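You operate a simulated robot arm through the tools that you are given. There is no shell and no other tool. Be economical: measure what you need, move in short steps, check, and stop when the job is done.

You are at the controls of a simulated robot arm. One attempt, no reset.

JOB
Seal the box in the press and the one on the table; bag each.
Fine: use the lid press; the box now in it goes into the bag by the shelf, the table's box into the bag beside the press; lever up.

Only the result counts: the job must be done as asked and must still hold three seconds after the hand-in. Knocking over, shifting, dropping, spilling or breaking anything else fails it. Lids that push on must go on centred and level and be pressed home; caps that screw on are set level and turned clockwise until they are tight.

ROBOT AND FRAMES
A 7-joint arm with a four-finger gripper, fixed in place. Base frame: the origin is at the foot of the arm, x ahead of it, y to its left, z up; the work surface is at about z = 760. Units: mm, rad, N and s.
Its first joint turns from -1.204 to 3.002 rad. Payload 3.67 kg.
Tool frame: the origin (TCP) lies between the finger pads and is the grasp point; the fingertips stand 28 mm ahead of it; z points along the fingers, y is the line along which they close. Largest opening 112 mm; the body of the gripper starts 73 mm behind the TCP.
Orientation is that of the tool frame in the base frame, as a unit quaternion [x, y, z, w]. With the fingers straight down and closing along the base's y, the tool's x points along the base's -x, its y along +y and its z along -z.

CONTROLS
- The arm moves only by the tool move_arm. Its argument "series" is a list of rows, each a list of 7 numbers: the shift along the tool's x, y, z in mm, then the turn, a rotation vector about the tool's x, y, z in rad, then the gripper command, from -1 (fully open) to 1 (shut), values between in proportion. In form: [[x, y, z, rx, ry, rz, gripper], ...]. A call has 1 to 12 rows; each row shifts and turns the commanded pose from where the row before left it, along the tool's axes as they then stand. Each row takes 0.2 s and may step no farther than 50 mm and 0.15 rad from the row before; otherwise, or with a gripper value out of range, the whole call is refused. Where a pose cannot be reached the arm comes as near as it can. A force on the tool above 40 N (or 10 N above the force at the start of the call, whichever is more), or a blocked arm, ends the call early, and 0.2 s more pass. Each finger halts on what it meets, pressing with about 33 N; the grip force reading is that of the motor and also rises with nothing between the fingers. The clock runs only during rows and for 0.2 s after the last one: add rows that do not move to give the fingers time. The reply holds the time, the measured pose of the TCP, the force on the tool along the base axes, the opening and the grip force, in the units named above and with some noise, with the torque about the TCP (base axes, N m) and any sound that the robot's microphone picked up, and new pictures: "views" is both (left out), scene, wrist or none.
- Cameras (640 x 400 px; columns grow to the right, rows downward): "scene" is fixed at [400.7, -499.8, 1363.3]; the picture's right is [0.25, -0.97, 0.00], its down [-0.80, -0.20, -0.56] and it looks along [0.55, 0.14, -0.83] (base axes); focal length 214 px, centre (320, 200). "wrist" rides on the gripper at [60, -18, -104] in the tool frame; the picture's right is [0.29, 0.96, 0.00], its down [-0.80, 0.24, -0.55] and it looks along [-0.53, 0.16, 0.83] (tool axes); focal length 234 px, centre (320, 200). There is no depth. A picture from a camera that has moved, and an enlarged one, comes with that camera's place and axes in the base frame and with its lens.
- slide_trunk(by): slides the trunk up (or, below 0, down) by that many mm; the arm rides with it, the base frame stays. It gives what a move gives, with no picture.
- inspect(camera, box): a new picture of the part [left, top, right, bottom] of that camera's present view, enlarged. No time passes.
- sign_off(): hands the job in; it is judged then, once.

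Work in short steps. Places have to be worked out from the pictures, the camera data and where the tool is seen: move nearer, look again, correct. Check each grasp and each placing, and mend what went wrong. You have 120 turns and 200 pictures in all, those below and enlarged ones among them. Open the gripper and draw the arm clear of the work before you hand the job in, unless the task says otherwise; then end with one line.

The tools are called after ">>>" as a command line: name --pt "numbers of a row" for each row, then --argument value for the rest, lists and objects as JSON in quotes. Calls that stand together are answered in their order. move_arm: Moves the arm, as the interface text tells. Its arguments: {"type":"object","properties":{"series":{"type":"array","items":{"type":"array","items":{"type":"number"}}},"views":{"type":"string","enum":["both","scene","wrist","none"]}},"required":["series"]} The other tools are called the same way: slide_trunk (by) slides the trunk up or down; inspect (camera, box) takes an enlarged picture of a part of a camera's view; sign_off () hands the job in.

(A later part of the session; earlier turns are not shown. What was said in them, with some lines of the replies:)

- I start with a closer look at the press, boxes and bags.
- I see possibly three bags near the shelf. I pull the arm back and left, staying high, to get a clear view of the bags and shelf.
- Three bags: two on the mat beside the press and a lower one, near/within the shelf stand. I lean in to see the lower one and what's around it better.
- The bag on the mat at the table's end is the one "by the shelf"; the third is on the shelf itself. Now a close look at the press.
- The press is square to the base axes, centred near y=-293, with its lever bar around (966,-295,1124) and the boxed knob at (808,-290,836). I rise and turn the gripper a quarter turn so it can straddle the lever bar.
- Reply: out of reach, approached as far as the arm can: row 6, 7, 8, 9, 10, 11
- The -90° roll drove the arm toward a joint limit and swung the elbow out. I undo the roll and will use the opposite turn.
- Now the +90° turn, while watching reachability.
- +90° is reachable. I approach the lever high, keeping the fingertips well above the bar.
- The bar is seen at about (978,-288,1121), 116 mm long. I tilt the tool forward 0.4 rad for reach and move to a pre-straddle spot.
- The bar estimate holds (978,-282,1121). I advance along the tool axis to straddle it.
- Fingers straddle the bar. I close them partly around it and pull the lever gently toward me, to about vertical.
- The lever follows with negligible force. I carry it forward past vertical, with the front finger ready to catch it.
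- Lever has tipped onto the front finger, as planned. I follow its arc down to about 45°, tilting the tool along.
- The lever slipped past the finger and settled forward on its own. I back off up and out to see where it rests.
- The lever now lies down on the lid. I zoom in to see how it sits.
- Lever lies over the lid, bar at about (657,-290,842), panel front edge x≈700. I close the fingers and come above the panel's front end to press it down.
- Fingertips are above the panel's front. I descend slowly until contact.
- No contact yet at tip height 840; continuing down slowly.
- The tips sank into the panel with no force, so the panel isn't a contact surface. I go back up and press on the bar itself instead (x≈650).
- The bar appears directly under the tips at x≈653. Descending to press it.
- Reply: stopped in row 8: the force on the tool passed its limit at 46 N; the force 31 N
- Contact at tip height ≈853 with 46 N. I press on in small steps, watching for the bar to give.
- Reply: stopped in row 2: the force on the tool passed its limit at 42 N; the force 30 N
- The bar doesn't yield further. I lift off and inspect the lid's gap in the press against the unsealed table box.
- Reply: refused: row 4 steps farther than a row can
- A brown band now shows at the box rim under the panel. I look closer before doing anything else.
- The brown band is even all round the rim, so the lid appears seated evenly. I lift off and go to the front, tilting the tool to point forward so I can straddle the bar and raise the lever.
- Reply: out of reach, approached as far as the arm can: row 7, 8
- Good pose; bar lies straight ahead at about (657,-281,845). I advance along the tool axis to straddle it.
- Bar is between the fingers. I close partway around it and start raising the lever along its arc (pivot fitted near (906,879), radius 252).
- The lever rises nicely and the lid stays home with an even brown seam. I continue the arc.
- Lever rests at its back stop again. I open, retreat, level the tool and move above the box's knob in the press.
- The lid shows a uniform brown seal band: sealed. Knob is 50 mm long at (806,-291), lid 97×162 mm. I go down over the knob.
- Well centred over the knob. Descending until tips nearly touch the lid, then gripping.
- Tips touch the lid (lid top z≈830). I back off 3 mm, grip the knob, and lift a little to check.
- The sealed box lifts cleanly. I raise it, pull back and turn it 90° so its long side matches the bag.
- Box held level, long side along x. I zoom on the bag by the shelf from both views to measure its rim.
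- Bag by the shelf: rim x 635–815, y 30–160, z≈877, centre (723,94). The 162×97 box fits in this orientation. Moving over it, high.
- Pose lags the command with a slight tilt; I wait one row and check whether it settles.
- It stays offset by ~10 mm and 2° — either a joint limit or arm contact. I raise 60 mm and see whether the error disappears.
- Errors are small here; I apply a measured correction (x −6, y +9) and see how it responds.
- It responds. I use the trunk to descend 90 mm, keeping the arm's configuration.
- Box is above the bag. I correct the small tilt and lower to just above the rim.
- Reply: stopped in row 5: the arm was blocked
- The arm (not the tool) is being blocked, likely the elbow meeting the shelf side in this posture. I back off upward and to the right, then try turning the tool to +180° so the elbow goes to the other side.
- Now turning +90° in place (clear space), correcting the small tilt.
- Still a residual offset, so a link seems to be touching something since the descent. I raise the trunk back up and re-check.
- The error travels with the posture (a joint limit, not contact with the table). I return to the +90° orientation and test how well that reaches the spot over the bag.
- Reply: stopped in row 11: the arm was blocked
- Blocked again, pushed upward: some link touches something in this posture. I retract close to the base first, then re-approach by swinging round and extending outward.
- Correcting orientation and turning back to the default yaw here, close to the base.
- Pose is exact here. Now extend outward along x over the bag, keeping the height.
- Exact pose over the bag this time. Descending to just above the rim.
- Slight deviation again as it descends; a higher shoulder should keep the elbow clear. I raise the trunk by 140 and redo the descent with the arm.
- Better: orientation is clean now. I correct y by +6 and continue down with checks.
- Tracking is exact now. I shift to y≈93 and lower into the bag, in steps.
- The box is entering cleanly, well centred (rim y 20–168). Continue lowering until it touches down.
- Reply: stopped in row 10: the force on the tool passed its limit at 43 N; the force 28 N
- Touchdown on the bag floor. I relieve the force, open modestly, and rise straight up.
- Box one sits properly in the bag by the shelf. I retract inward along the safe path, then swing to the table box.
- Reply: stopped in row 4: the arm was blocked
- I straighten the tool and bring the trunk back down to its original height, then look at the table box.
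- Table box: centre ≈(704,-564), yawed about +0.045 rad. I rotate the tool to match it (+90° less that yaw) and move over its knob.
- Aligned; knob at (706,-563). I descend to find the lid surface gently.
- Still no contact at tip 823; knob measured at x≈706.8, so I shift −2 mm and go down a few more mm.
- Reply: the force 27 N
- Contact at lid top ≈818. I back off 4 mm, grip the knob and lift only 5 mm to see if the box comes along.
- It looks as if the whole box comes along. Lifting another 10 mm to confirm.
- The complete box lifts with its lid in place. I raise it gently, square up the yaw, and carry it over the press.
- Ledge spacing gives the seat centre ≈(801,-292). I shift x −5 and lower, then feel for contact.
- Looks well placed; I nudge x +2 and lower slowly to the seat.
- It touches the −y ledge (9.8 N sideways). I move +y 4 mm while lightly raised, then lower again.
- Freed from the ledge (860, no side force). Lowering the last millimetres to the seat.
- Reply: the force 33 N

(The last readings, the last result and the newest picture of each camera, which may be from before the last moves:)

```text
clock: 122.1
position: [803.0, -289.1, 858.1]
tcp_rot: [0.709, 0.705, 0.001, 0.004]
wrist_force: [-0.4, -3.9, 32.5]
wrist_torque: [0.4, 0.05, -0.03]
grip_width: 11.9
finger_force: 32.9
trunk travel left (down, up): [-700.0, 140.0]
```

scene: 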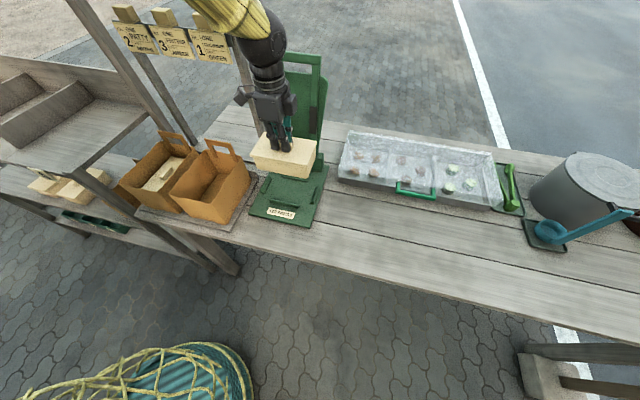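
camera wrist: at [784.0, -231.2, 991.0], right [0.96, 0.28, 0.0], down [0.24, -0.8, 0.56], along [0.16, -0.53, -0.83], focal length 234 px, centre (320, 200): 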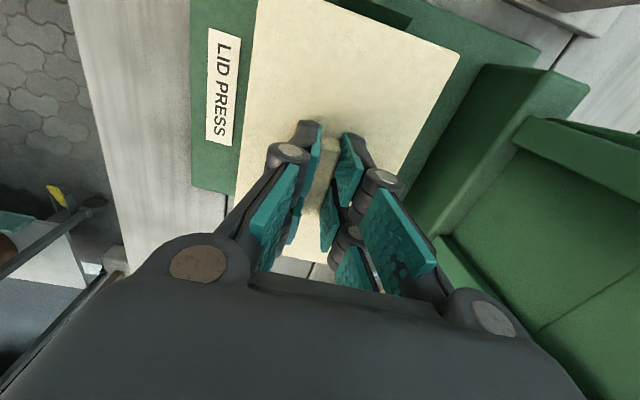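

Seated squarely (32 N vertical, little side force). Release and rise.

>>> move_arm --pt "0 0 -3.5 0 0 0 1" --pt "0 0 0 0 0 0 0.3" --pt "0 0 0 0 0 0 0.3" --pt "0 0 -20 0 0 0 0.3" --pt "0 0 -40 0 0 0 0.3" --pt "0 0 -40 0 0 0 0.3" --pt "0 0 -40 0 0 0 0.3" --pt "0 0 -40 0 0 0 -0.3" --pt "0 0 -45 0 0 0 -1" --pt "0 0 -45 0 0 0 -1" --pt "0 0 -40 0 0 0 -1" --pt "0 0 -40 0 0 0 -1" --views "wrist"

>>> inspect --camera "scene" --box '[245, 140, 335, 230]'

```text
clock: 124.7
position: [802.6, -287.4, 1210.6]
tcp_rot: [0.71, 0.704, 0.001, 0.002]
wrist_force: [-0.1, 0.5, 0.0]
wrist_torque: [-0.01, -0.08, 0.04]
grip_width: 112.3
finger_force: 0.2
trunk travel left (down, up): [-700.0, 140.0]
camera wrist: at [786.7, -226.7, 1314.6], right [0.96, 0.28, 0.0], down [0.23, -0.8, 0.56], along [0.16, -0.53, -0.83], focal length 234 px, centre (320, 200)
```

wrist: 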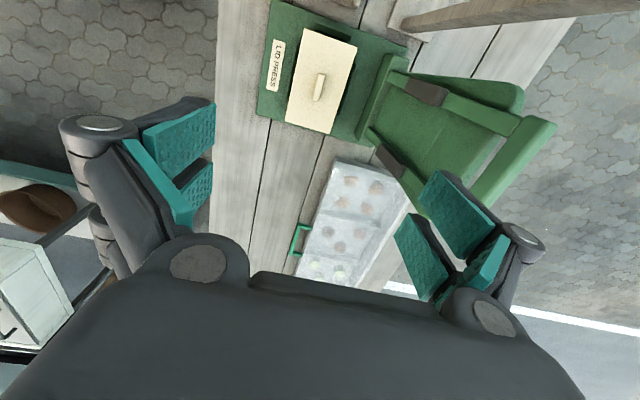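

```text
4.44 times, centred on (290, 185) of scene
camera zoom: at [400.7, -499.8, 1363.3], right [0.25, -0.97, 0.0], down [-0.8, -0.2, -0.56], along [0.55, 0.14, -0.83], focal length 953 px, centre (453, 267)
```

zoom: 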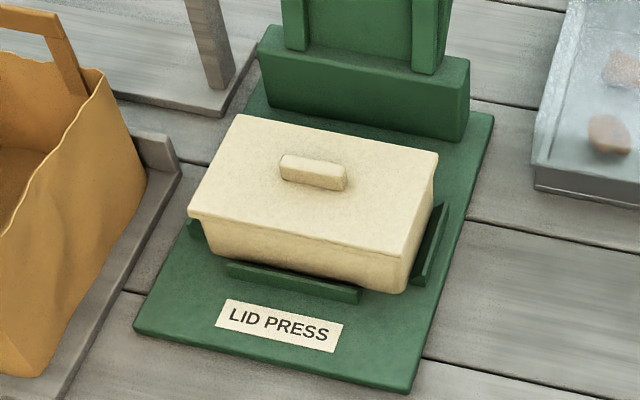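

Box sits level between the ledges, lid flat. Now the lever again: tilt and move to the pre-straddle spot behind/above the bar.

>>> move_arm --pt "0 0 -15 -0.1 0 0 -1" --pt "0 0 0 -0.1 0 0 -1" --pt "0 0 0 -0.1 0 0 -1" --pt "0 0 0 -0.1 0 0 -1" --pt "1 31 13 0 0 0 -1" --pt "1 31 13 0 0 0 -1" --pt "1 31 13 0 0 0 -1" --pt "0 31 13 0 0 0 -1" --views "wrist"

```text
clock: 126.5
position: [939.3, -285.4, 1220.0]
tcp_rot: [0.695, 0.691, 0.14, 0.142]
wrist_force: [0.5, -0.1, -0.2]
wrist_torque: [-0.01, 0.03, 0.0]
grip_width: 112.0
finger_force: 0.1
trunk travel left (down, up): [-700.0, 140.0]
camera wrist: at [884.8, -225.4, 1309.9], right [0.88, 0.28, 0.37], down [0.0, -0.8, 0.6], along [0.47, -0.53, -0.7], focal length 234 px, centre (320, 200)
```

wrist: 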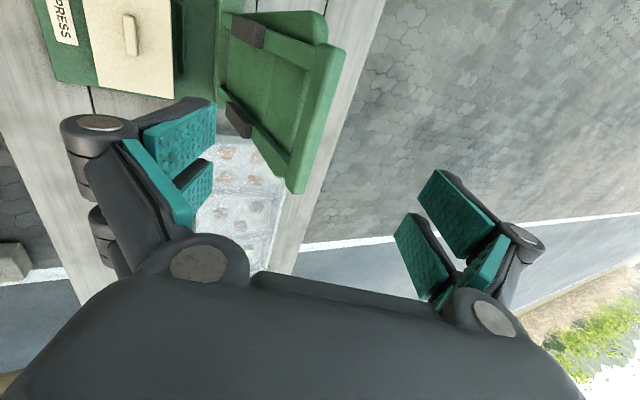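

Same view as the first time. Advance to straddle, close partway, and pull toward just past vertical.

>>> move_arm --pt "0 -2 25 0 0 0 -1" --pt "0 -2 25 0 0 0 -1" --pt "0 0 25 0 0 0 -1" --pt "0 0 22 0 0 0 -1" --pt "0 0 0 0 0 0 0.25" --pt "0 0 0 0 0 0 0.25" --pt "0 0 0 0 0 0 0.25" --views "wrist"

```text
clock: 128.1
position: [971.7, -282.4, 1130.8]
tcp_rot: [0.695, 0.691, 0.14, 0.142]
wrist_force: [0.4, -0.1, 0.3]
wrist_torque: [0.01, 0.03, 0.04]
grip_width: 42.0
finger_force: 0.1
trunk travel left (down, up): [-700.0, 140.0]
camera wrist: at [916.0, -222.2, 1220.7], right [0.88, 0.28, 0.37], down [0.0, -0.8, 0.6], along [0.47, -0.53, -0.7], focal length 234 px, centre (320, 200)
```

wrist: 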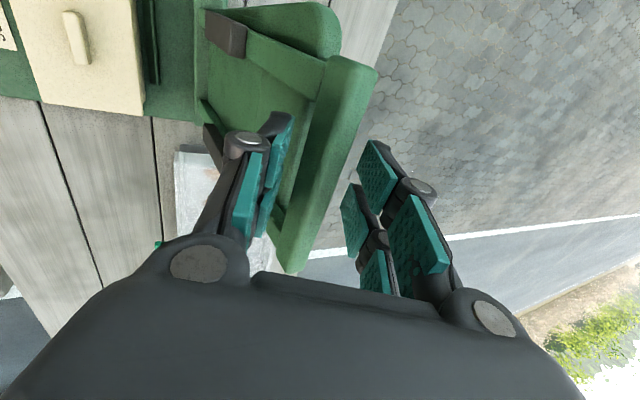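

>>> move_arm --pt "0 -13 -9 0 0 0 0.25" --pt "0 -14 -9 0 0 0 0.25" --pt "0 -14 -8 0 0 0 0.25" --pt "0 -14 -7 0 0 0 0.25" --pt "0 -14 -6 0 0 0 0.25" --pt "0 -14 -5 0 0 0 0.25" --pt "0 -14 -5 0 0 0 0.25" --pt "0 -13 -4 0 0 0 0.25" --views "wrist"

```text
clock: 129.9
position: [847.6, -286.3, 1136.9]
tcp_rot: [0.694, 0.691, 0.142, 0.143]
wrist_force: [-0.3, -0.1, 0.6]
wrist_torque: [0.02, -0.01, 0.03]
grip_width: 42.4
finger_force: 0.1
trunk travel left (down, up): [-700.0, 140.0]
camera wrist: at [791.7, -226.4, 1226.0], right [0.88, 0.28, 0.37], down [0.0, -0.8, 0.6], along [0.47, -0.53, -0.7], focal length 234 px, centre (320, 200)
```

wrist: 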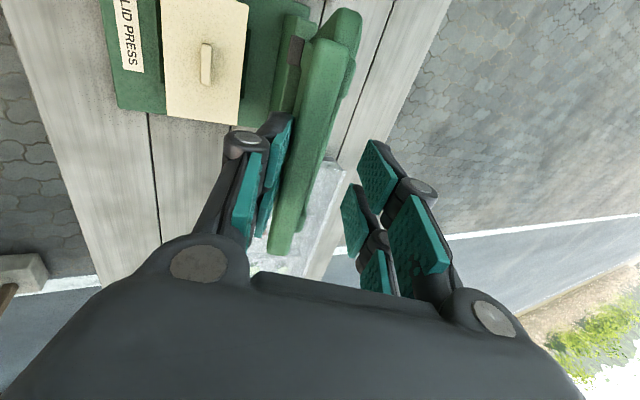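

Identical to the raising path in reverse; I follow the arc down with the lever resting on the front finger.

>>> move_arm --pt "0 -24.4 -1.9 -0.055 0 0 0.25" --pt "0 -27 -2 -0.065 0 0 0.25" --pt "0 -26.9 -1 -0.066 0 0 0.25" --pt "0 -27 0.1 -0.066 0 0 0.25" --pt "0 -27 1 -0.065 0 0 0.25" --pt "0 -27 2.2 -0.066 0 0 0.25" --pt "0 -26.8 3.2 -0.065 0 0 0.25" --pt "0 -26.6 4.1 -0.066 0 0 0.25" --pt "0 -26.4 5.1 -0.066 0 0 0.25" --pt "0 -26.2 6 -0.076 0 0 0.25" --views "wrist"

```text
clock: 132.1
position: [664.7, -287.1, 961.3]
tcp_rot: [0.612, 0.609, 0.356, 0.358]
wrist_force: [0.6, 0.2, -0.9]
wrist_torque: [0.04, -0.01, 0.02]
grip_width: 42.9
finger_force: 0.9
trunk travel left (down, up): [-700.0, 140.0]
camera wrist: at [566.8, -226.7, 996.0], right [0.47, 0.29, 0.83], down [-0.37, -0.8, 0.48], along [0.8, -0.53, -0.27], focal length 234 px, centre (320, 200)
```

wrist: 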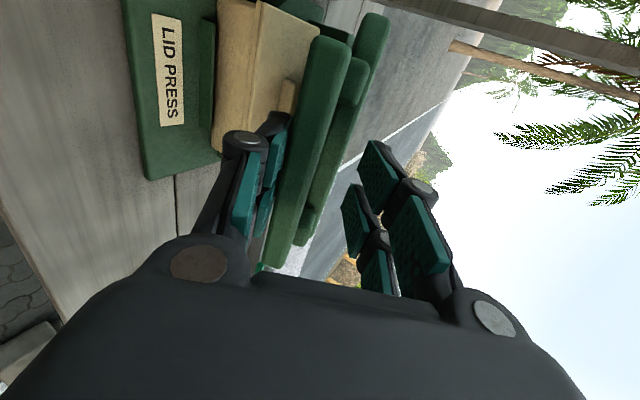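

>>> move_arm --pt "0 -25.4 7.4 0 0 0 0.25" --pt "0 -24.4 10.1 0 0 0 0.25" --pt "0 -23.2 12.6 0 0 0 0.25" --pt "0 -20 13 0 0 0 0.25" --pt "0 0 0 0 0 0 0.25" --views "both"

```text
clock: 133.3
position: [654.4, -284.6, 861.6]
tcp_rot: [0.612, 0.609, 0.355, 0.359]
wrist_force: [-0.8, -0.5, -2.2]
wrist_torque: [-0.03, -0.01, 0.02]
grip_width: 43.0
finger_force: 0.3
trunk travel left (down, up): [-700.0, 140.0]
camera wrist: at [557.1, -223.9, 897.2], right [0.47, 0.29, 0.83], down [-0.37, -0.79, 0.48], along [0.8, -0.53, -0.27], focal length 234 px, centre (320, 200)
```

scene: 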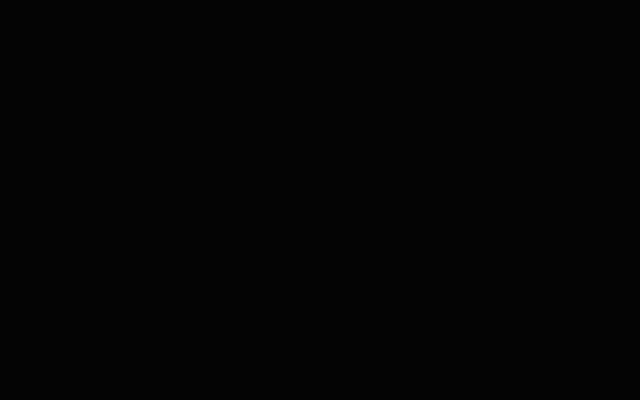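
wrist: 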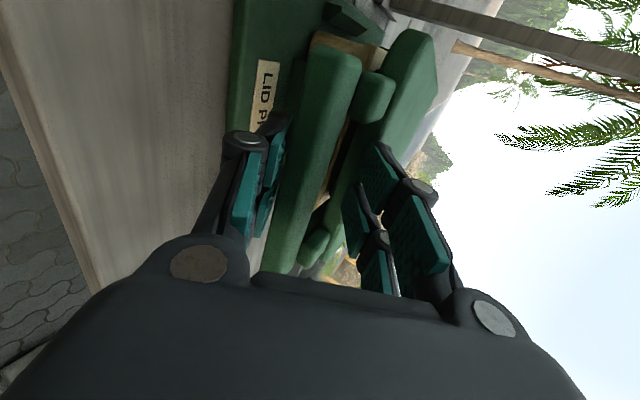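

Lever lowered gently onto the lid. I back out, straighten the tool and position closed fingers above the bar.

>>> move_arm --pt "0 0 -20 0 0 0 -0.2" --pt "0 0 -40 0 0 0 -0.2" --pt "0 0 -40 0 0 0 0.5" --pt "0 15 0 0.15 0 0 1" --pt "0 15 0 0.15 0 0 1" --pt "0 0 0 0.15 0 0 1" --pt "0 0 0 0.15 0 0 1" --pt "0 0 0 0.15 0 0 1" --pt "0 0 0 0.15 0 0 1" --pt "0 0 0 0.15 0 0 1" --pt "0 0 0 0.006 0 0 1" --views "none"

```text
clock: 135.7
position: [583.3, -282.7, 937.1]
tcp_rot: [0.709, 0.705, -0.001, 0.004]
wrist_force: [-0.1, -0.3, -0.6]
wrist_torque: [-0.07, -0.03, 0.01]
grip_width: 0.0
finger_force: 33.6
trunk travel left (down, up): [-700.0, 140.0]
```

>>> move_arm --pt "-2 24 0 0 0 0 1" --pt "-2 24 0 0 0 0 1" --pt "-1 23 0 0 0 0 1" --pt "0 0 12 0 0 0 1" --pt "0 0 0 0 0 0 1" --views "wrist"

>>> inspect --camera "scene" --box '[200, 140, 340, 240]'

```text
clock: 136.9
position: [656.9, -289.8, 920.6]
tcp_rot: [0.709, 0.705, 0.0, 0.002]
wrist_force: [0.6, 0.4, 1.4]
wrist_torque: [0.03, 0.0, 0.02]
grip_width: 0.0
finger_force: 33.2
trunk travel left (down, up): [-700.0, 140.0]
camera wrist: at [640.1, -229.8, 1025.7], right [0.96, 0.28, 0.0], down [0.23, -0.8, 0.56], along [0.16, -0.53, -0.83], focal length 234 px, centre (320, 200)
```

wrist: 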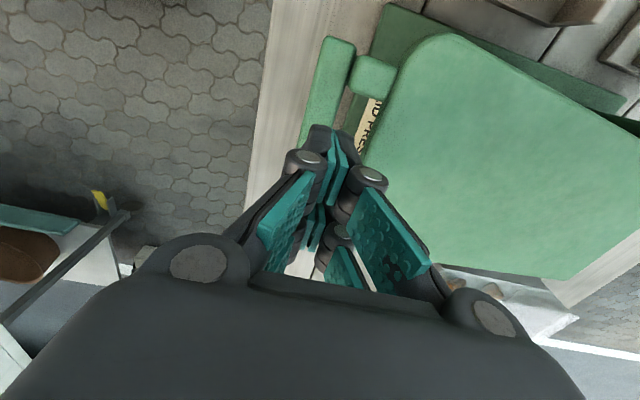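

```text
4.00 times, centred on (270, 190) of scene
camera zoom: at [400.7, -499.8, 1363.3], right [0.25, -0.97, 0.0], down [-0.8, -0.2, -0.56], along [0.55, 0.14, -0.83], focal length 858 px, centre (520, 240)
```

zoom: 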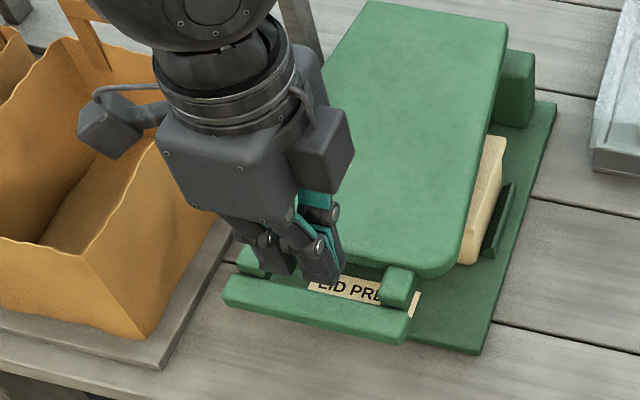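

Bar is under the tips (I shift −4 in x to centre). Pressing down.

>>> move_arm --pt "0 -4 10 0 0 0 1" --pt "0 0 10 0 0 0 1" --pt "0 0 6 0 0 0 1" --pt "0 0 5 0 0 0 1" --pt "0 0 4 0 0 0 1" --pt "0 0 4 0 0 0 1" --pt "0 0 4 0 0 0 1" --pt "0 0 4 0 0 0 1" --pt "0 0 4 0 0 0 1" --pt "0 0 4 0 0 0 1" --views "none"

>>> inspect --camera "scene" --box '[240, 130, 340, 240]'

```text
clock: 138.7
position: [650.5, -290.9, 882.1]
tcp_rot: [0.709, 0.705, 0.002, 0.004]
wrist_force: [-12.6, -0.8, 29.1]
wrist_torque: [0.46, 0.22, 0.14]
grip_width: 5.9
finger_force: 35.7
trunk travel left (down, up): [-700.0, 140.0]
stopped in row 9: the force on the tool passed its limit at 46 N (the readings are from after the stop); the commanded pose is now the measured one
```

```text
3.64 times, centred on (290, 185) of scene
camera zoom: at [400.7, -499.8, 1363.3], right [0.25, -0.97, 0.0], down [-0.8, -0.2, -0.56], along [0.55, 0.14, -0.83], focal length 780 px, centre (429, 254)
```

zoom: 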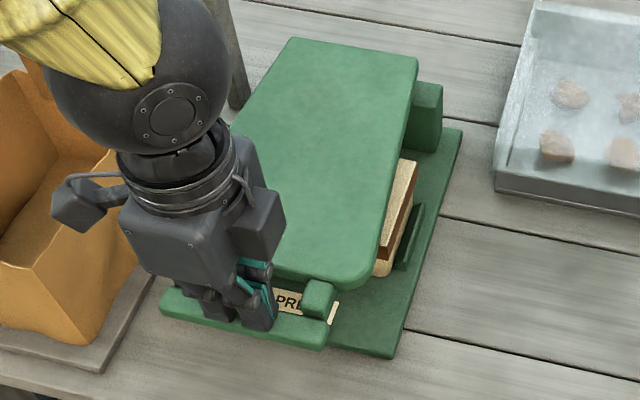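

The brown seal band has appeared. One more press for certainty, then lift off and move to the front for raising the lever as before.

>>> move_arm --pt "0 0 2 0 0 0 1" --pt "0 0 2 0 0 0 1" --pt "0 0 2 0 0 0 1" --views "none"

>>> move_arm --pt "0 0 -20 0 0 0 1" --pt "0 -10 -30 0 0 0 1" --pt "0 -30 0 -0.1 0 0 0" --pt "0 -30 0 -0.15 0 0 -0.4" --pt "0 -25 0 -0.15 0 0 -0.4" --pt "0 -20 0 -0.15 0 0 -0.4" --pt "0 0 0 -0.15 0 0 -0.4" --pt "0 0 0 -0.15 0 0 -0.4" --pt "0 0 0 -0.15 0 0 -0.4" --pt "0 0 0 -0.05 0 0 -0.4" --views "both"

```text
clock: 139.1
position: [649.4, -292.0, 881.5]
tcp_rot: [0.709, 0.705, 0.001, 0.005]
wrist_force: [-17.0, 0.9, 32.1]
wrist_torque: [0.58, 0.35, 0.23]
grip_width: 5.9
finger_force: 35.7
trunk travel left (down, up): [-700.0, 140.0]
stopped in row 1: the force on the tool passed its limit at 45 N (the readings are from after the stop); the commanded pose is now the measured one
```

```text
clock: 141.3
position: [554.0, -293.1, 904.0]
tcp_rot: [0.611, 0.61, 0.354, 0.36]
wrist_force: [0.6, 0.0, 0.5]
wrist_torque: [-0.01, -0.01, -0.03]
grip_width: 78.3
finger_force: 0.1
out of reach, approached as far as the arm can: row 7, 8
trunk travel left (down, up): [-700.0, 140.0]
camera wrist: at [456.3, -232.8, 939.5], right [0.47, 0.29, 0.83], down [-0.37, -0.79, 0.48], along [0.8, -0.54, -0.27], focal length 234 px, centre (320, 200)
```

scene: 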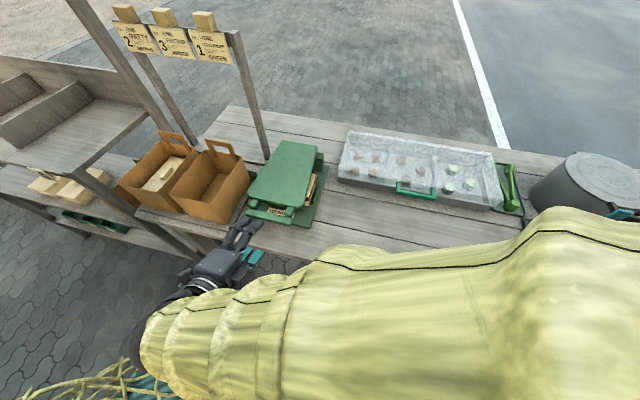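
wrist: 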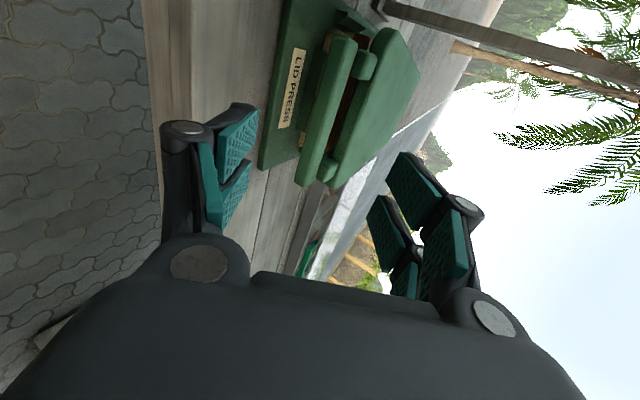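

Identical stance to the first time. Advance, straddle, and raise the lever with the same proven sequence.

>>> move_arm --pt "4 0 30 0 0 0 -0.4" --pt "4 0 30 0 0 0 -0.4" --pt "2 0 25 0 0 0 -0.4" --pt "0 0 22 0 0 0 -0.4" --pt "0 0 0 0 0 0 0.25" --pt "0 0 0 0 0 0 0.25" --pt "0 7.9 3.1 0 0 0 0.25" --pt "0 22.2 -15.2 0 0 0 0.25" --pt "0 23.2 -12.6 0 0 0 0.25" --pt "0 24.4 -10.1 0 0 0 0.25" --pt "0 25.4 -7.4 0 0 0 0.25" --views "wrist"

```text
clock: 143.7
position: [661.7, -283.5, 960.5]
tcp_rot: [0.611, 0.61, 0.355, 0.358]
wrist_force: [-3.4, 1.2, 0.1]
wrist_torque: [0.02, 0.07, -0.08]
grip_width: 42.8
finger_force: 1.1
trunk travel left (down, up): [-700.0, 140.0]
camera wrist: at [564.5, -223.2, 995.0], right [0.47, 0.29, 0.83], down [-0.37, -0.79, 0.48], along [0.8, -0.54, -0.27], focal length 234 px, centre (320, 200)
```

wrist: 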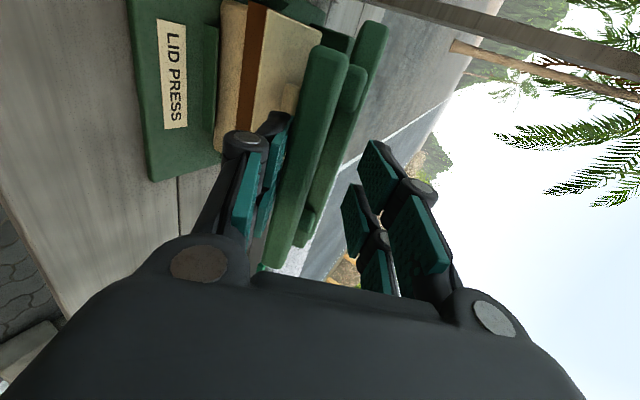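

Lever is rising and the lid is evenly sealed. Continuing the arc.

>>> move_arm --pt "0 26.6 -4 0.076 0 0 0.25" --pt "0 26.6 -3.4 0.066 0 0 0.25" --pt "0 26.9 -2.4 0.066 0 0 0.25" --pt "0 26.9 -1.3 0.065 0 0 0.25" --pt "0 27 -0.4 0.066 0 0 0.25" --pt "0 27.1 0.7 0.065 0 0 0.25" --pt "0 27 1.7 0.066 0 0 0.25" --pt "0 26.8 2.8 0.066 0 0 0.25" --pt "0 26.9 3.7 0.065 0 0 0.25" --pt "0 26.5 4.7 0.055 0 0 0.25" --views "none"

>>> move_arm --pt "0 25.8 5.5 0 0 0 0.25" --pt "0 25.1 8.1 0 0 0 0.25" --pt "0 24.1 10.7 0 0 0 0.25" --pt "0 22.9 13.1 0 0 0 0.25" --pt "0 12 8 0 0 0 0.25" --views "both"

```text
clock: 145.9
position: [855.0, -286.6, 1132.1]
tcp_rot: [0.695, 0.691, 0.139, 0.141]
wrist_force: [-0.4, 0.2, -0.8]
wrist_torque: [0.06, 0.03, 0.04]
grip_width: 42.2
finger_force: 0.6
trunk travel left (down, up): [-700.0, 140.0]
```

```text
clock: 147.1
position: [972.4, -284.5, 1135.2]
tcp_rot: [0.695, 0.692, 0.138, 0.142]
wrist_force: [0.6, 0.1, -0.1]
wrist_torque: [0.03, 0.03, 0.01]
grip_width: 41.9
finger_force: 0.1
trunk travel left (down, up): [-700.0, 140.0]
camera wrist: at [916.8, -222.9, 1224.0], right [0.88, 0.28, 0.37], down [0.0, -0.8, 0.61], along [0.47, -0.54, -0.7], focal length 234 px, centre (320, 200)
```

scene: 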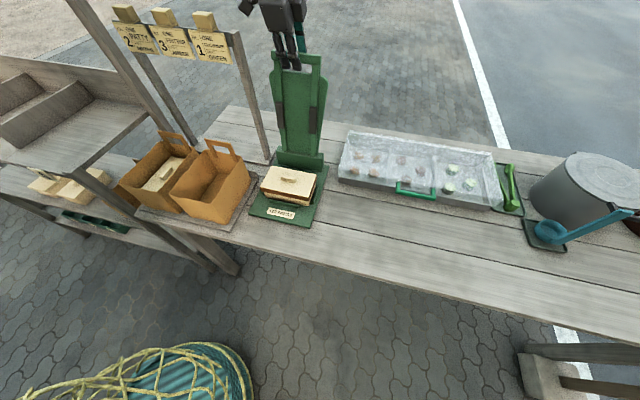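
wrist: 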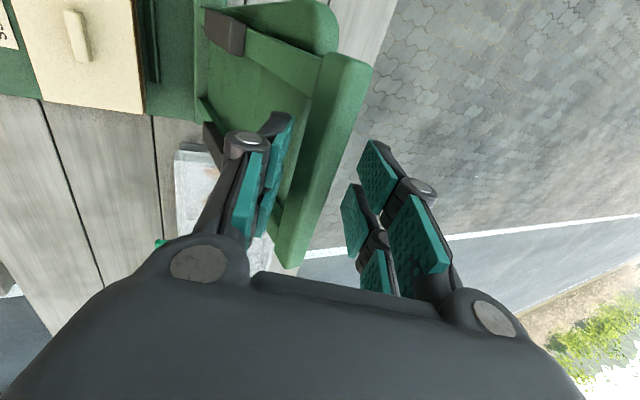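

Lever is back at its stop. Retreat, level the tool, and come over the second sealed box.

>>> move_arm --pt "0 0 -20 0 0 0 -0.3" --pt "0 0 -40 0 0 0 -0.3" --pt "0 0 -40 0 0 0 -0.3" --pt "0 0 0 0.1 0 0 -0.3" --pt "0 0 0 0.1 0 0 -0.3" --pt "0 0 0 0.1 0 0 -0.3" --pt "0 0 0 0.1 0 0 0.3" --pt "0 -40 20 0 0 0 0.3" --pt "0 -40 30 0 0 0 0.3" --pt "-2 -44 30 0 0 0 0.3" --pt "-2 0 40 0 0 0 0.3" --views "wrist"

>>> inspect --camera "scene" --box '[245, 155, 335, 225]'

```text
refused: row 10 steps farther than a row can; nothing moved
```

```text
5.71 times, centred on (290, 190) of scene
camera zoom: at [400.7, -499.8, 1363.3], right [0.25, -0.97, 0.0], down [-0.8, -0.2, -0.56], along [0.55, 0.14, -0.83], focal length 1226 px, centre (491, 257)
```

zoom: 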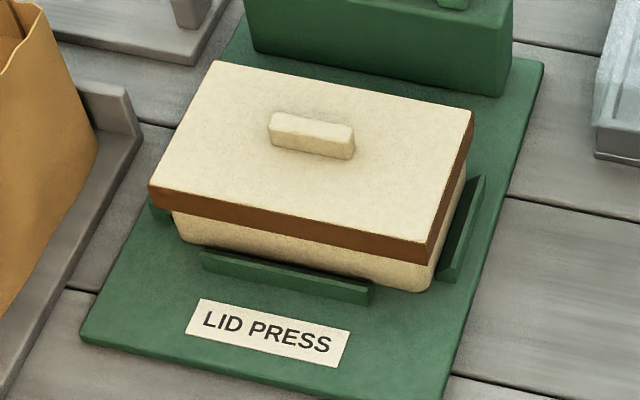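

Sealed the same as the first. Retrying the retreat with legal steps.

>>> move_arm --pt "0 0 -20 0 0 0 -0.3" --pt "0 0 -40 0 0 0 -0.3" --pt "0 0 -40 0 0 0 -0.3" --pt "0 0 0 0.1 0 0 -0.3" --pt "0 0 0 0.1 0 0 -0.3" --pt "0 0 0 0.1 0 0 -0.3" --pt "0 0 0 0.1 0 0 0.3" --pt "-2 -40 20 0 0 0 0.3" --pt "-2 -40 20 0 0 0 0.3" --pt "-2 -40 20 0 0 0 0.3" --pt "-2 -8 40 0 0 0 0.3" --pt "0 0 40 0 0 0 0.3" --views "wrist"

>>> inspect --camera "wrist" --box '[240, 0, 400, 160]'

```text
clock: 149.7
position: [802.9, -293.0, 1088.0]
tcp_rot: [0.709, 0.706, 0.0, 0.001]
wrist_force: [0.8, -0.9, 0.5]
wrist_torque: [0.03, 0.0, 0.03]
grip_width: 39.6
finger_force: 0.2
trunk travel left (down, up): [-700.0, 140.0]
camera wrist: at [787.1, -232.2, 1191.5], right [0.96, 0.28, 0.0], down [0.23, -0.8, 0.56], along [0.16, -0.53, -0.83], focal length 234 px, centre (320, 200)
```

wrist: 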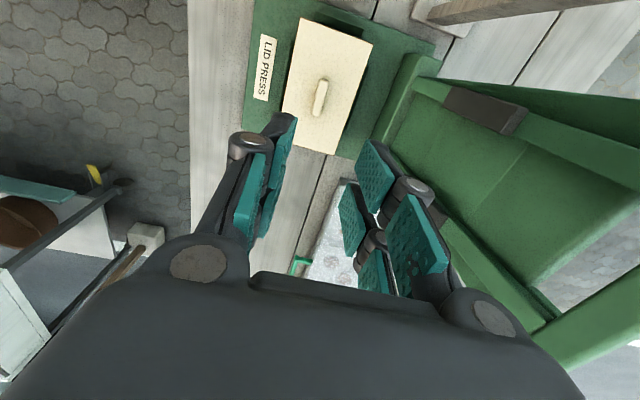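

```text
2.50 times, centred on (320, 80) of wrist
camera zoom: at [787.1, -232.2, 1191.5], right [0.96, 0.28, 0.0], down [0.23, -0.8, 0.56], along [0.16, -0.53, -0.83], focal length 585 px, centre (320, 500)
```

zoom: 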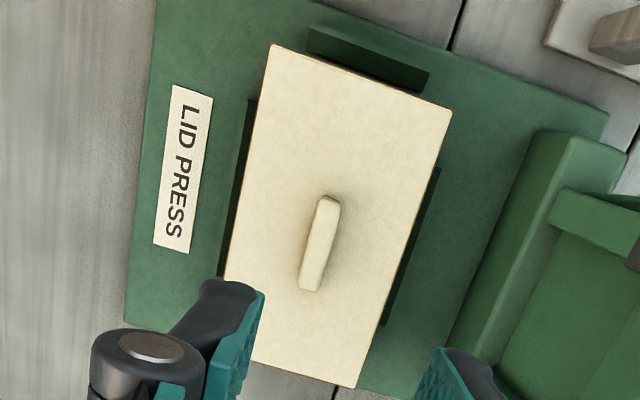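

Knob at (806,-292). Descend and grip about 2 mm above lid contact height.

>>> move_arm --pt "1 3 40 0 0 0 0.3" --pt "0 0 40 0 0 0 0.3" --pt "0 0 40 0 0 0 0.3" --pt "0 0 40 0 0 0 0.3" --pt "0 0 30 0 0 0 0.3" --pt "0 0 20 0 0 0 0.3" --pt "0 0 10 0 0 0 0.3" --pt "0 0 5 0 0 0 0.3" --pt "0 0 0 0 0 0 0.3" --views "wrist"

```text
clock: 151.7
position: [806.7, -291.4, 863.5]
tcp_rot: [0.708, 0.706, -0.001, 0.001]
wrist_force: [-0.6, 0.2, -0.6]
wrist_torque: [0.03, 0.0, 0.02]
grip_width: 39.0
finger_force: 0.0
trunk travel left (down, up): [-700.0, 140.0]
camera wrist: at [790.9, -231.2, 967.3], right [0.96, 0.28, 0.0], down [0.23, -0.8, 0.56], along [0.16, -0.53, -0.83], focal length 234 px, centre (320, 200)
```

wrist: 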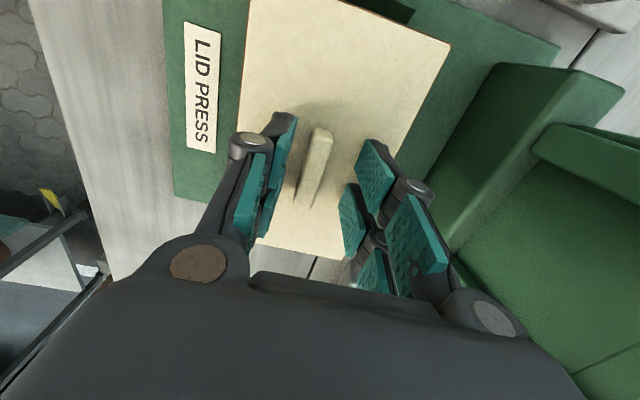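

>>> move_arm --pt "0 -2.5 1 0 0 0 0.3" --pt "0 0 0 0 0 0 1" --pt "0 0 0 0 0 0 1" --pt "0 0 0 0 0 0 1" --pt "0 0 -5 0 0 0 1" --pt "0 0 -10 0 0 0 1" --pt "0 0 -20 0 0 0 1" --pt "0 0 -30 0 0 0 1" --pt "0 0 -30 0 0 0 1" --views "both"

```text
clock: 153.7
position: [805.0, -292.6, 955.7]
tcp_rot: [0.709, 0.705, -0.002, 0.001]
wrist_force: [-0.1, -0.1, -0.8]
wrist_torque: [-0.01, -0.03, 0.0]
grip_width: 12.1
finger_force: 32.3
trunk travel left (down, up): [-700.0, 140.0]
camera wrist: at [787.5, -232.0, 1060.2], right [0.96, 0.28, 0.0], down [0.23, -0.8, 0.56], along [0.16, -0.53, -0.83], focal length 234 px, centre (320, 200)
```

scene: 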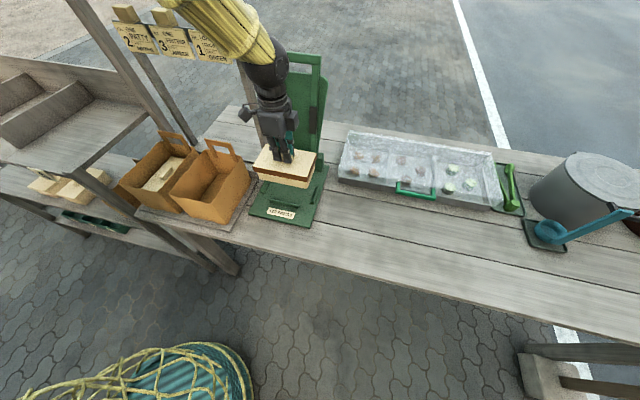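
wrist: 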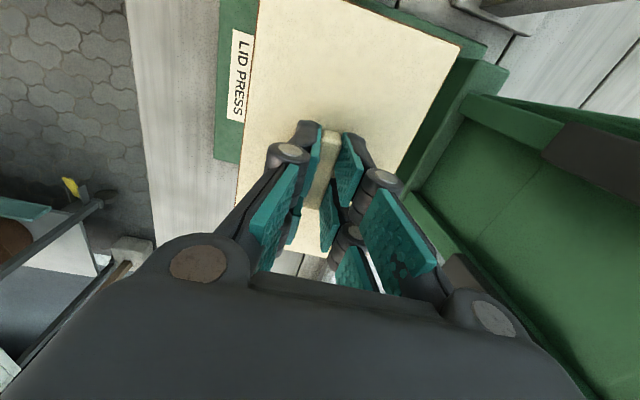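

Second box held. Raise it, pull back, and rotate to the bag orientation as before.

>>> move_arm --pt "0 0 -40 0 0 0 1" --pt "0 0 -40 0 0 0 1" --pt "0 0 -40 0 0 0 1" --pt "0 0 -40 0 0 0 1" --pt "0 0 -40 0 0 0 1" --pt "0 -30 -20 0 0 0 1" --pt "0 -40 0 0 0 0 1" --pt "0 -40 0 0 0 0 1" --pt "0 -40 0 0 0 0 1" --pt "0 -40 0 0 0 0 1" --pt "0 -40 0 0 0 0 1" --views "none"

>>> move_arm --pt "0 0 0 0 0 -0.1428 1" --pt "0 0 0 0 0 -0.1428 1" --pt "0 0 0 0 0 -0.1428 1" --pt "0 0 0 0 0 -0.1428 1" --pt "0 0 0 0 0 -0.1428 1" --pt "0 0 0 0 0 -0.1428 1" --pt "0 0 0 0 0 -0.1428 1" --pt "0 0 0 0 0 -0.1428 1" --pt "0 0 0 0 0 -0.1428 1" --pt "0 0 0 0 0 -0.1428 1" --pt "0 0 0 0 0 -0.1428 1" --views "both"

>>> inspect --camera "wrist" --box '[380, 80, 600, 260]'

>>> inspect --camera "scene" --box '[140, 110, 280, 240]'

```text
clock: 156.1
position: [573.2, -293.4, 1179.0]
tcp_rot: [0.709, 0.705, 0.0, 0.003]
wrist_force: [-0.2, 0.4, -1.2]
wrist_torque: [-0.01, -0.05, -0.02]
grip_width: 11.9
finger_force: 33.1
trunk travel left (down, up): [-700.0, 140.0]
```

```text
clock: 158.5
position: [574.6, -290.0, 1175.3]
tcp_rot: [0.002, 1.0, -0.001, 0.001]
wrist_force: [0.3, 0.3, -1.1]
wrist_torque: [0.03, 0.01, -0.01]
grip_width: 11.9
finger_force: 33.1
trunk travel left (down, up): [-700.0, 140.0]
camera wrist: at [515.7, -308.3, 1280.8], right [-0.29, 0.96, 0.0], down [0.8, 0.24, 0.55], along [0.53, 0.16, -0.83], focal length 234 px, centre (320, 200)
```

scene: 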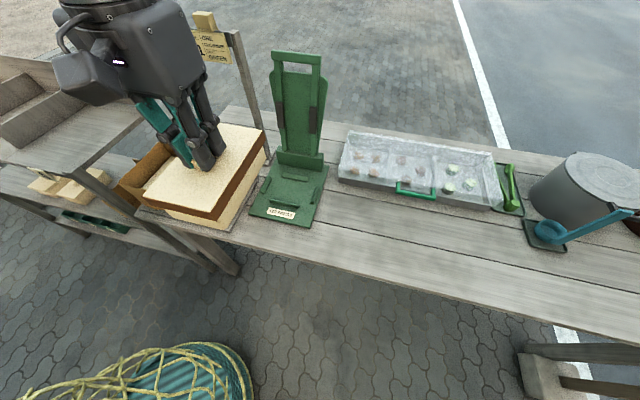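
wrist: 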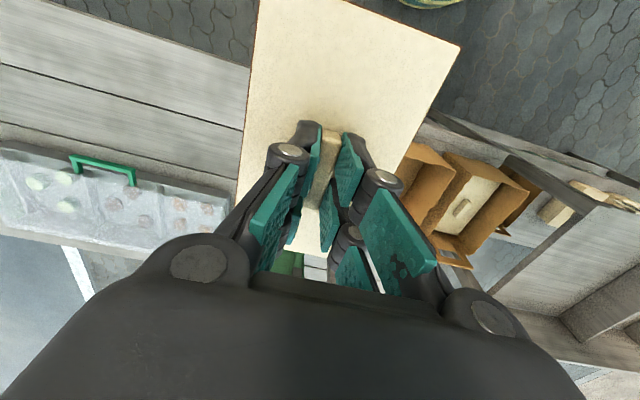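

```text
2.22 times, centred on (490, 170) of wrist
camera zoom: at [515.7, -308.3, 1280.8], right [-0.29, 0.96, 0.0], down [0.8, 0.24, 0.55], along [0.53, 0.16, -0.83], focal length 520 px, centre (-58, 267)
```

zoom: 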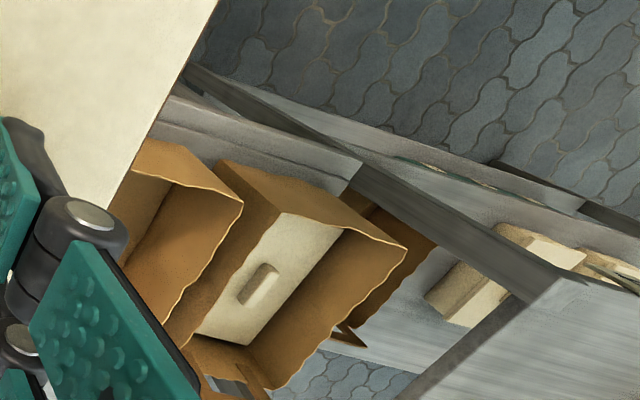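

```text
3.08 times, centred on (210, 175) of scene
camera zoom: at [400.7, -499.8, 1363.3], right [0.25, -0.97, 0.0], down [-0.8, -0.2, -0.56], along [0.55, 0.14, -0.83], focal length 660 px, centre (658, 277)
```

zoom: 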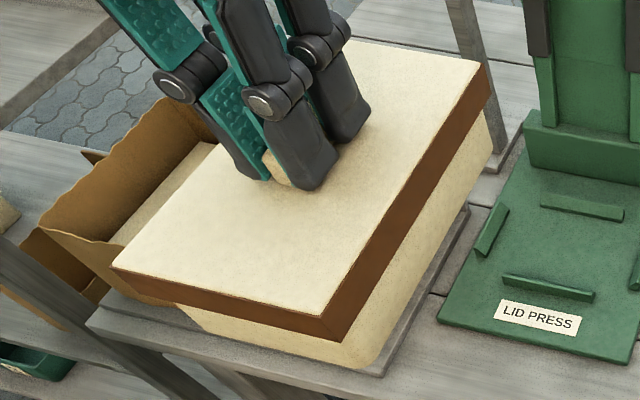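

Bag beside the press: rim y ≈ −145…−10, x 635–815, centre ≈(724,−76). Swing across first, then extend over it.

>>> move_arm --pt "0 36 0 0 0 0 1" --pt "0 36 0 0 0 0 1" --pt "0 36 0 0 0 0 1" --pt "0 36 0 0 0 0 1" --pt "0 36 0 0 0 0 1" --pt "0 34 0 0 0 0 1" --pt "-30 0 0 0 0 0 1" --pt "-30 0 0 0 0 0 1" --pt "-30 0 0 0 0 0 1" --pt "-30 0 0 0 0 0 1" --pt "-29 0 0 0 0 0 1" --pt "0 0 0 0 0 0 1" --views "none"

>>> move_arm --pt "0 0 40 0 0 0 1" --pt "0 0 40 0 0 0 1" --pt "0 0 40 0 0 0 1" --pt "0 0 40 0 0 0 1" --pt "0 0 20 0 0 0 1" --pt "0 0 0 0 0 0 1" --views "both"

>>> inspect --camera "scene" --box '[120, 90, 280, 220]'

```text
clock: 161.1
position: [721.1, -77.5, 1176.1]
tcp_rot: [0.003, 1.0, -0.002, 0.001]
wrist_force: [0.0, -0.3, -1.3]
wrist_torque: [0.01, 0.03, -0.01]
grip_width: 12.0
finger_force: 33.2
trunk travel left (down, up): [-700.0, 140.0]
```

```text
clock: 162.5
position: [725.1, -76.3, 997.4]
tcp_rot: [0.003, 1.0, -0.002, 0.001]
wrist_force: [-0.2, -0.1, -1.2]
wrist_torque: [-0.03, 0.02, 0.0]
grip_width: 12.1
finger_force: 33.4
trunk travel left (down, up): [-700.0, 140.0]
camera wrist: at [665.8, -94.2, 1100.6], right [-0.28, 0.96, 0.0], down [0.8, 0.24, 0.55], along [0.53, 0.15, -0.83], focal length 234 px, centre (320, 200)
```

scene: 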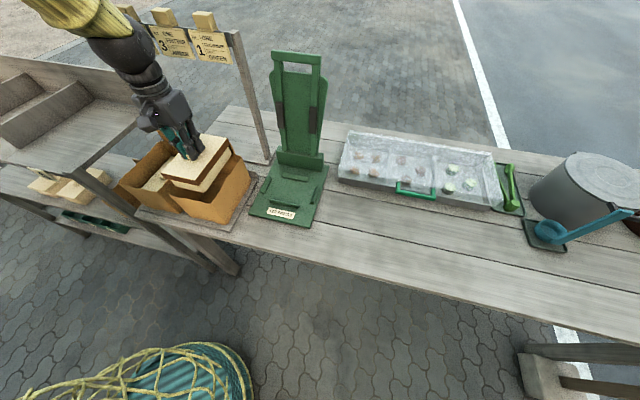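
wrist: 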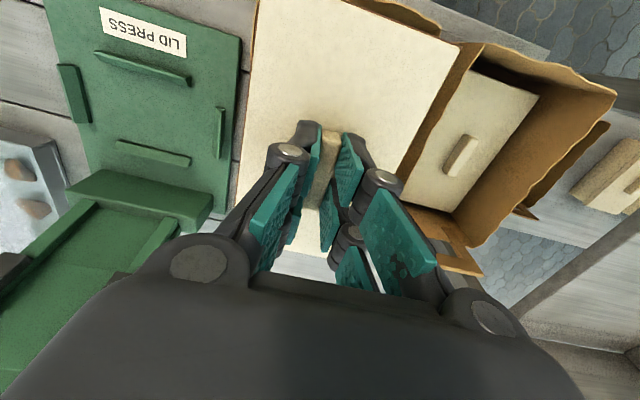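

```text
3.08 times, centred on (200, 155) of scene
camera zoom: at [400.7, -499.8, 1363.3], right [0.25, -0.97, 0.0], down [-0.8, -0.2, -0.56], along [0.55, 0.14, -0.83], focal length 660 px, centre (689, 338)
```

zoom: 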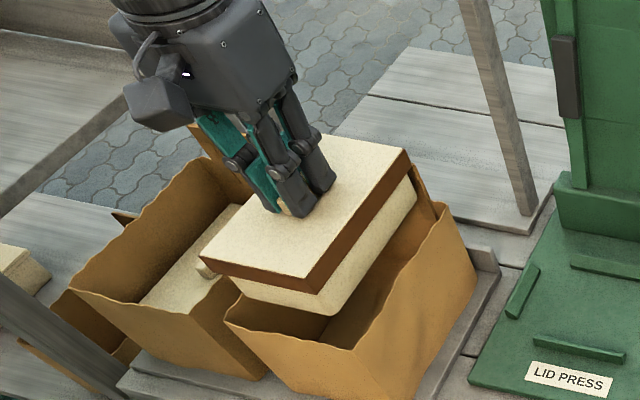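

Pose exact. The left rim is hidden, so I shift +6 in y and lower to just inside the rim for a check.

>>> move_arm --pt "0 6 0 0 0 0 1" --pt "0 0 15 0 0 0 1" --pt "0 0 15 0 0 0 1" --pt "0 0 15 0 0 0 1" --pt "0 0 8 0 0 0 1" --pt "0 0 0 0 0 0 1" --views "wrist"

>>> inspect --camera "scene" --box '[120, 90, 280, 220]'

```text
clock: 163.9
position: [723.5, -72.7, 943.3]
tcp_rot: [0.003, 1.0, 0.0, 0.001]
wrist_force: [-0.9, -1.2, -1.8]
wrist_torque: [0.0, -0.04, -0.01]
grip_width: 12.2
finger_force: 32.9
trunk travel left (down, up): [-700.0, 140.0]
camera wrist: at [665.9, -90.4, 1046.9], right [-0.28, 0.96, 0.0], down [0.8, 0.24, 0.55], along [0.53, 0.15, -0.83], focal length 234 px, centre (320, 200)
```

wrist: 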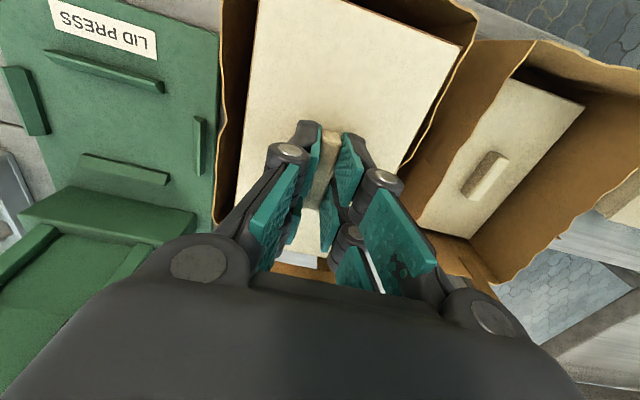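

```text
3.08 times, centred on (200, 155) of scene
camera zoom: at [400.7, -499.8, 1363.3], right [0.25, -0.97, 0.0], down [-0.8, -0.2, -0.56], along [0.55, 0.14, -0.83], focal length 660 px, centre (689, 338)
```

zoom: 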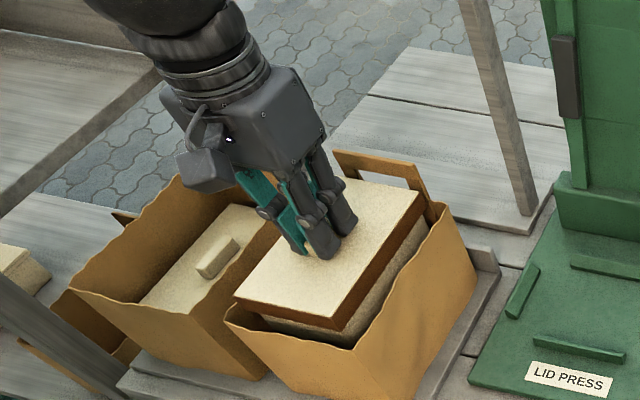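

Well centred (rims at y −146 and −1). Lowering until touchdown.

>>> move_arm --pt "0 0 12 0 0 0 1" --pt "0 0 12 0 0 0 1" --pt "0 0 12 0 0 0 1" --pt "0 0 12 0 0 0 1" --pt "0 0 12 0 0 0 1" --pt "0 0 8 0 0 0 1" --pt "0 0 5 0 0 0 1" --pt "0 0 4 0 0 0 1" --pt "0 0 3 0 0 0 1" --pt "0 0 3 0 0 0 1" --pt "0 0 3 0 0 0 1" --views "wrist"

>>> inspect --camera "scene" --box '[120, 90, 280, 220]'

```text
clock: 166.2
position: [725.9, -71.5, 862.7]
tcp_rot: [0.003, 1.0, -0.001, 0.004]
wrist_force: [-5.9, -1.9, 23.0]
wrist_torque: [-0.02, 0.71, 0.04]
grip_width: 12.2
finger_force: 33.1
trunk travel left (down, up): [-700.0, 140.0]
stopped in row 11: the force on the tool passed its limit at 53 N (the readings are from after the stop); the commanded pose is now the measured one
camera wrist: at [666.4, -89.9, 966.7], right [-0.28, 0.96, -0.01], down [0.79, 0.24, 0.56], along [0.54, 0.15, -0.83], focal length 234 px, centre (320, 200)
```

wrist: 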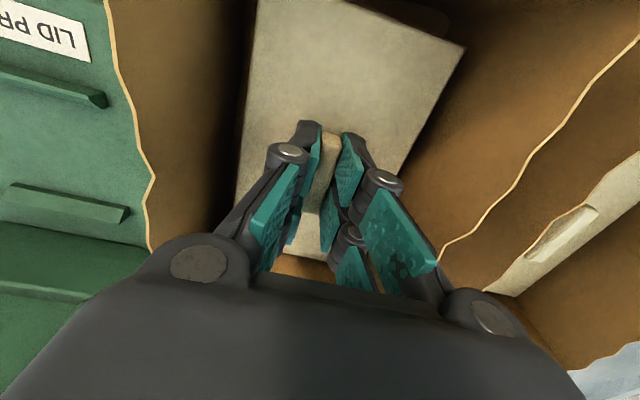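

```text
3.08 times, centred on (200, 155) of scene
camera zoom: at [400.7, -499.8, 1363.3], right [0.25, -0.97, 0.0], down [-0.8, -0.2, -0.56], along [0.55, 0.14, -0.83], focal length 660 px, centre (689, 338)
```

zoom: 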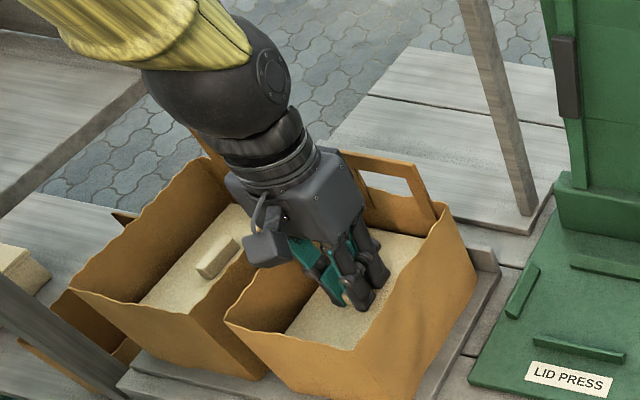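

Touchdown. Relieve, open modestly, rise straight up, then retract.

>>> move_arm --pt "0 0 -1.5 0 0 0 1" --pt "0 0 0 0 0 0 0.5" --pt "0 0 0 0 0 0 0.5" --pt "0 0 -5 0 0 0 0.5" --pt "0 0 -20 0 0 0 0.5" --pt "0 0 -30 0 0 0 0.5" --pt "0 0 -40 0 0 0 0.5" --pt "0 0 -40 0 0 0 0.5" --pt "0 0 -40 0 0 0 0.5" --pt "0 0 -40 0 0 0 0.5" --pt "0 0 -40 0 0 0 0.5" --pt "0 0 -40 0 0 0 0.5" --views "none"

>>> move_arm --pt "30 -20 0 0 0 0 -1" --pt "30 -20 0 0 0 0 -1" --pt "30 -20 0 0 0 0 -1" --pt "30 -20 0 0 0 0 -1" --pt "30 -20 0 0 0 0 -1" --pt "0 0 0 0 0 0 -1" --views "both"

>>> inspect --camera "scene" --box '[100, 40, 340, 240]'

```text
clock: 168.8
position: [724.6, -72.0, 1157.1]
tcp_rot: [0.002, 1.0, -0.002, 0.002]
wrist_force: [0.2, -0.5, 0.6]
wrist_torque: [0.03, -0.06, -0.01]
grip_width: 28.1
finger_force: 0.0
trunk travel left (down, up): [-700.0, 140.0]
```

```text
clock: 170.2
position: [575.0, -167.6, 1155.3]
tcp_rot: [0.004, 1.0, -0.002, 0.003]
wrist_force: [-0.3, 0.2, -1.0]
wrist_torque: [-0.02, 0.03, -0.01]
grip_width: 111.7
finger_force: 0.0
trunk travel left (down, up): [-700.0, 140.0]
camera wrist: at [516.3, -184.5, 1259.4], right [-0.28, 0.96, 0.0], down [0.8, 0.24, 0.56], along [0.54, 0.15, -0.83], focal length 234 px, centre (320, 200)
```

scene: 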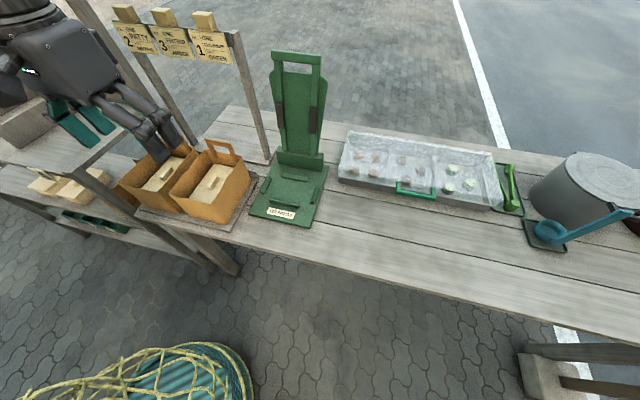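
wrist: 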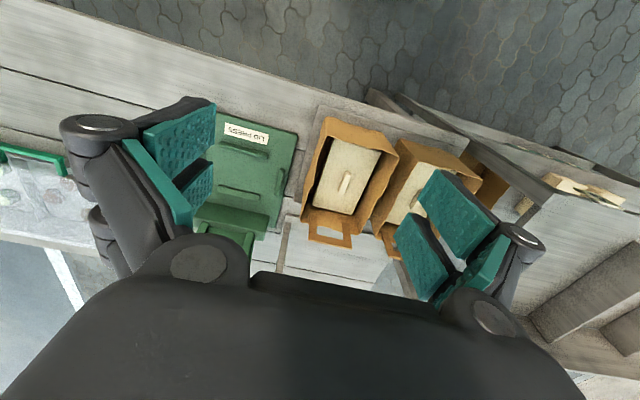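

```text
2.00 times, centred on (220, 140) of scene
camera zoom: at [400.7, -499.8, 1363.3], right [0.25, -0.97, 0.0], down [-0.8, -0.2, -0.56], along [0.55, 0.14, -0.83], focal length 429 px, centre (520, 320)
```

zoom: 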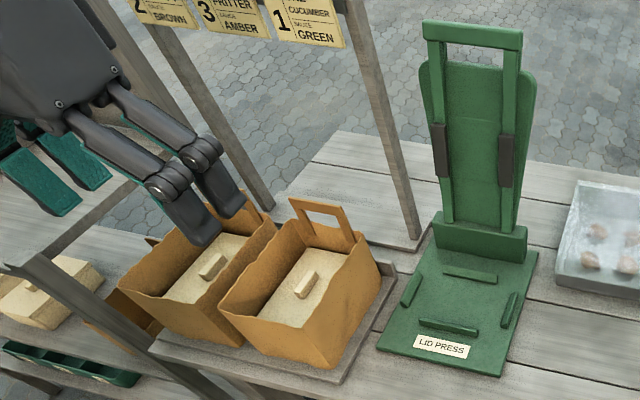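

Both sealed boxes sit level in their bags, the lever is up at its stop, nothing else has shifted, and the open gripper is clear. Handing in.

>>> sign_off

```text
The job is handed in.
```

Both boxes are sealed and bagged: the one that was in the press is in the bag by the shelf, the table's box is in the bag beside the press, and the lever is up.
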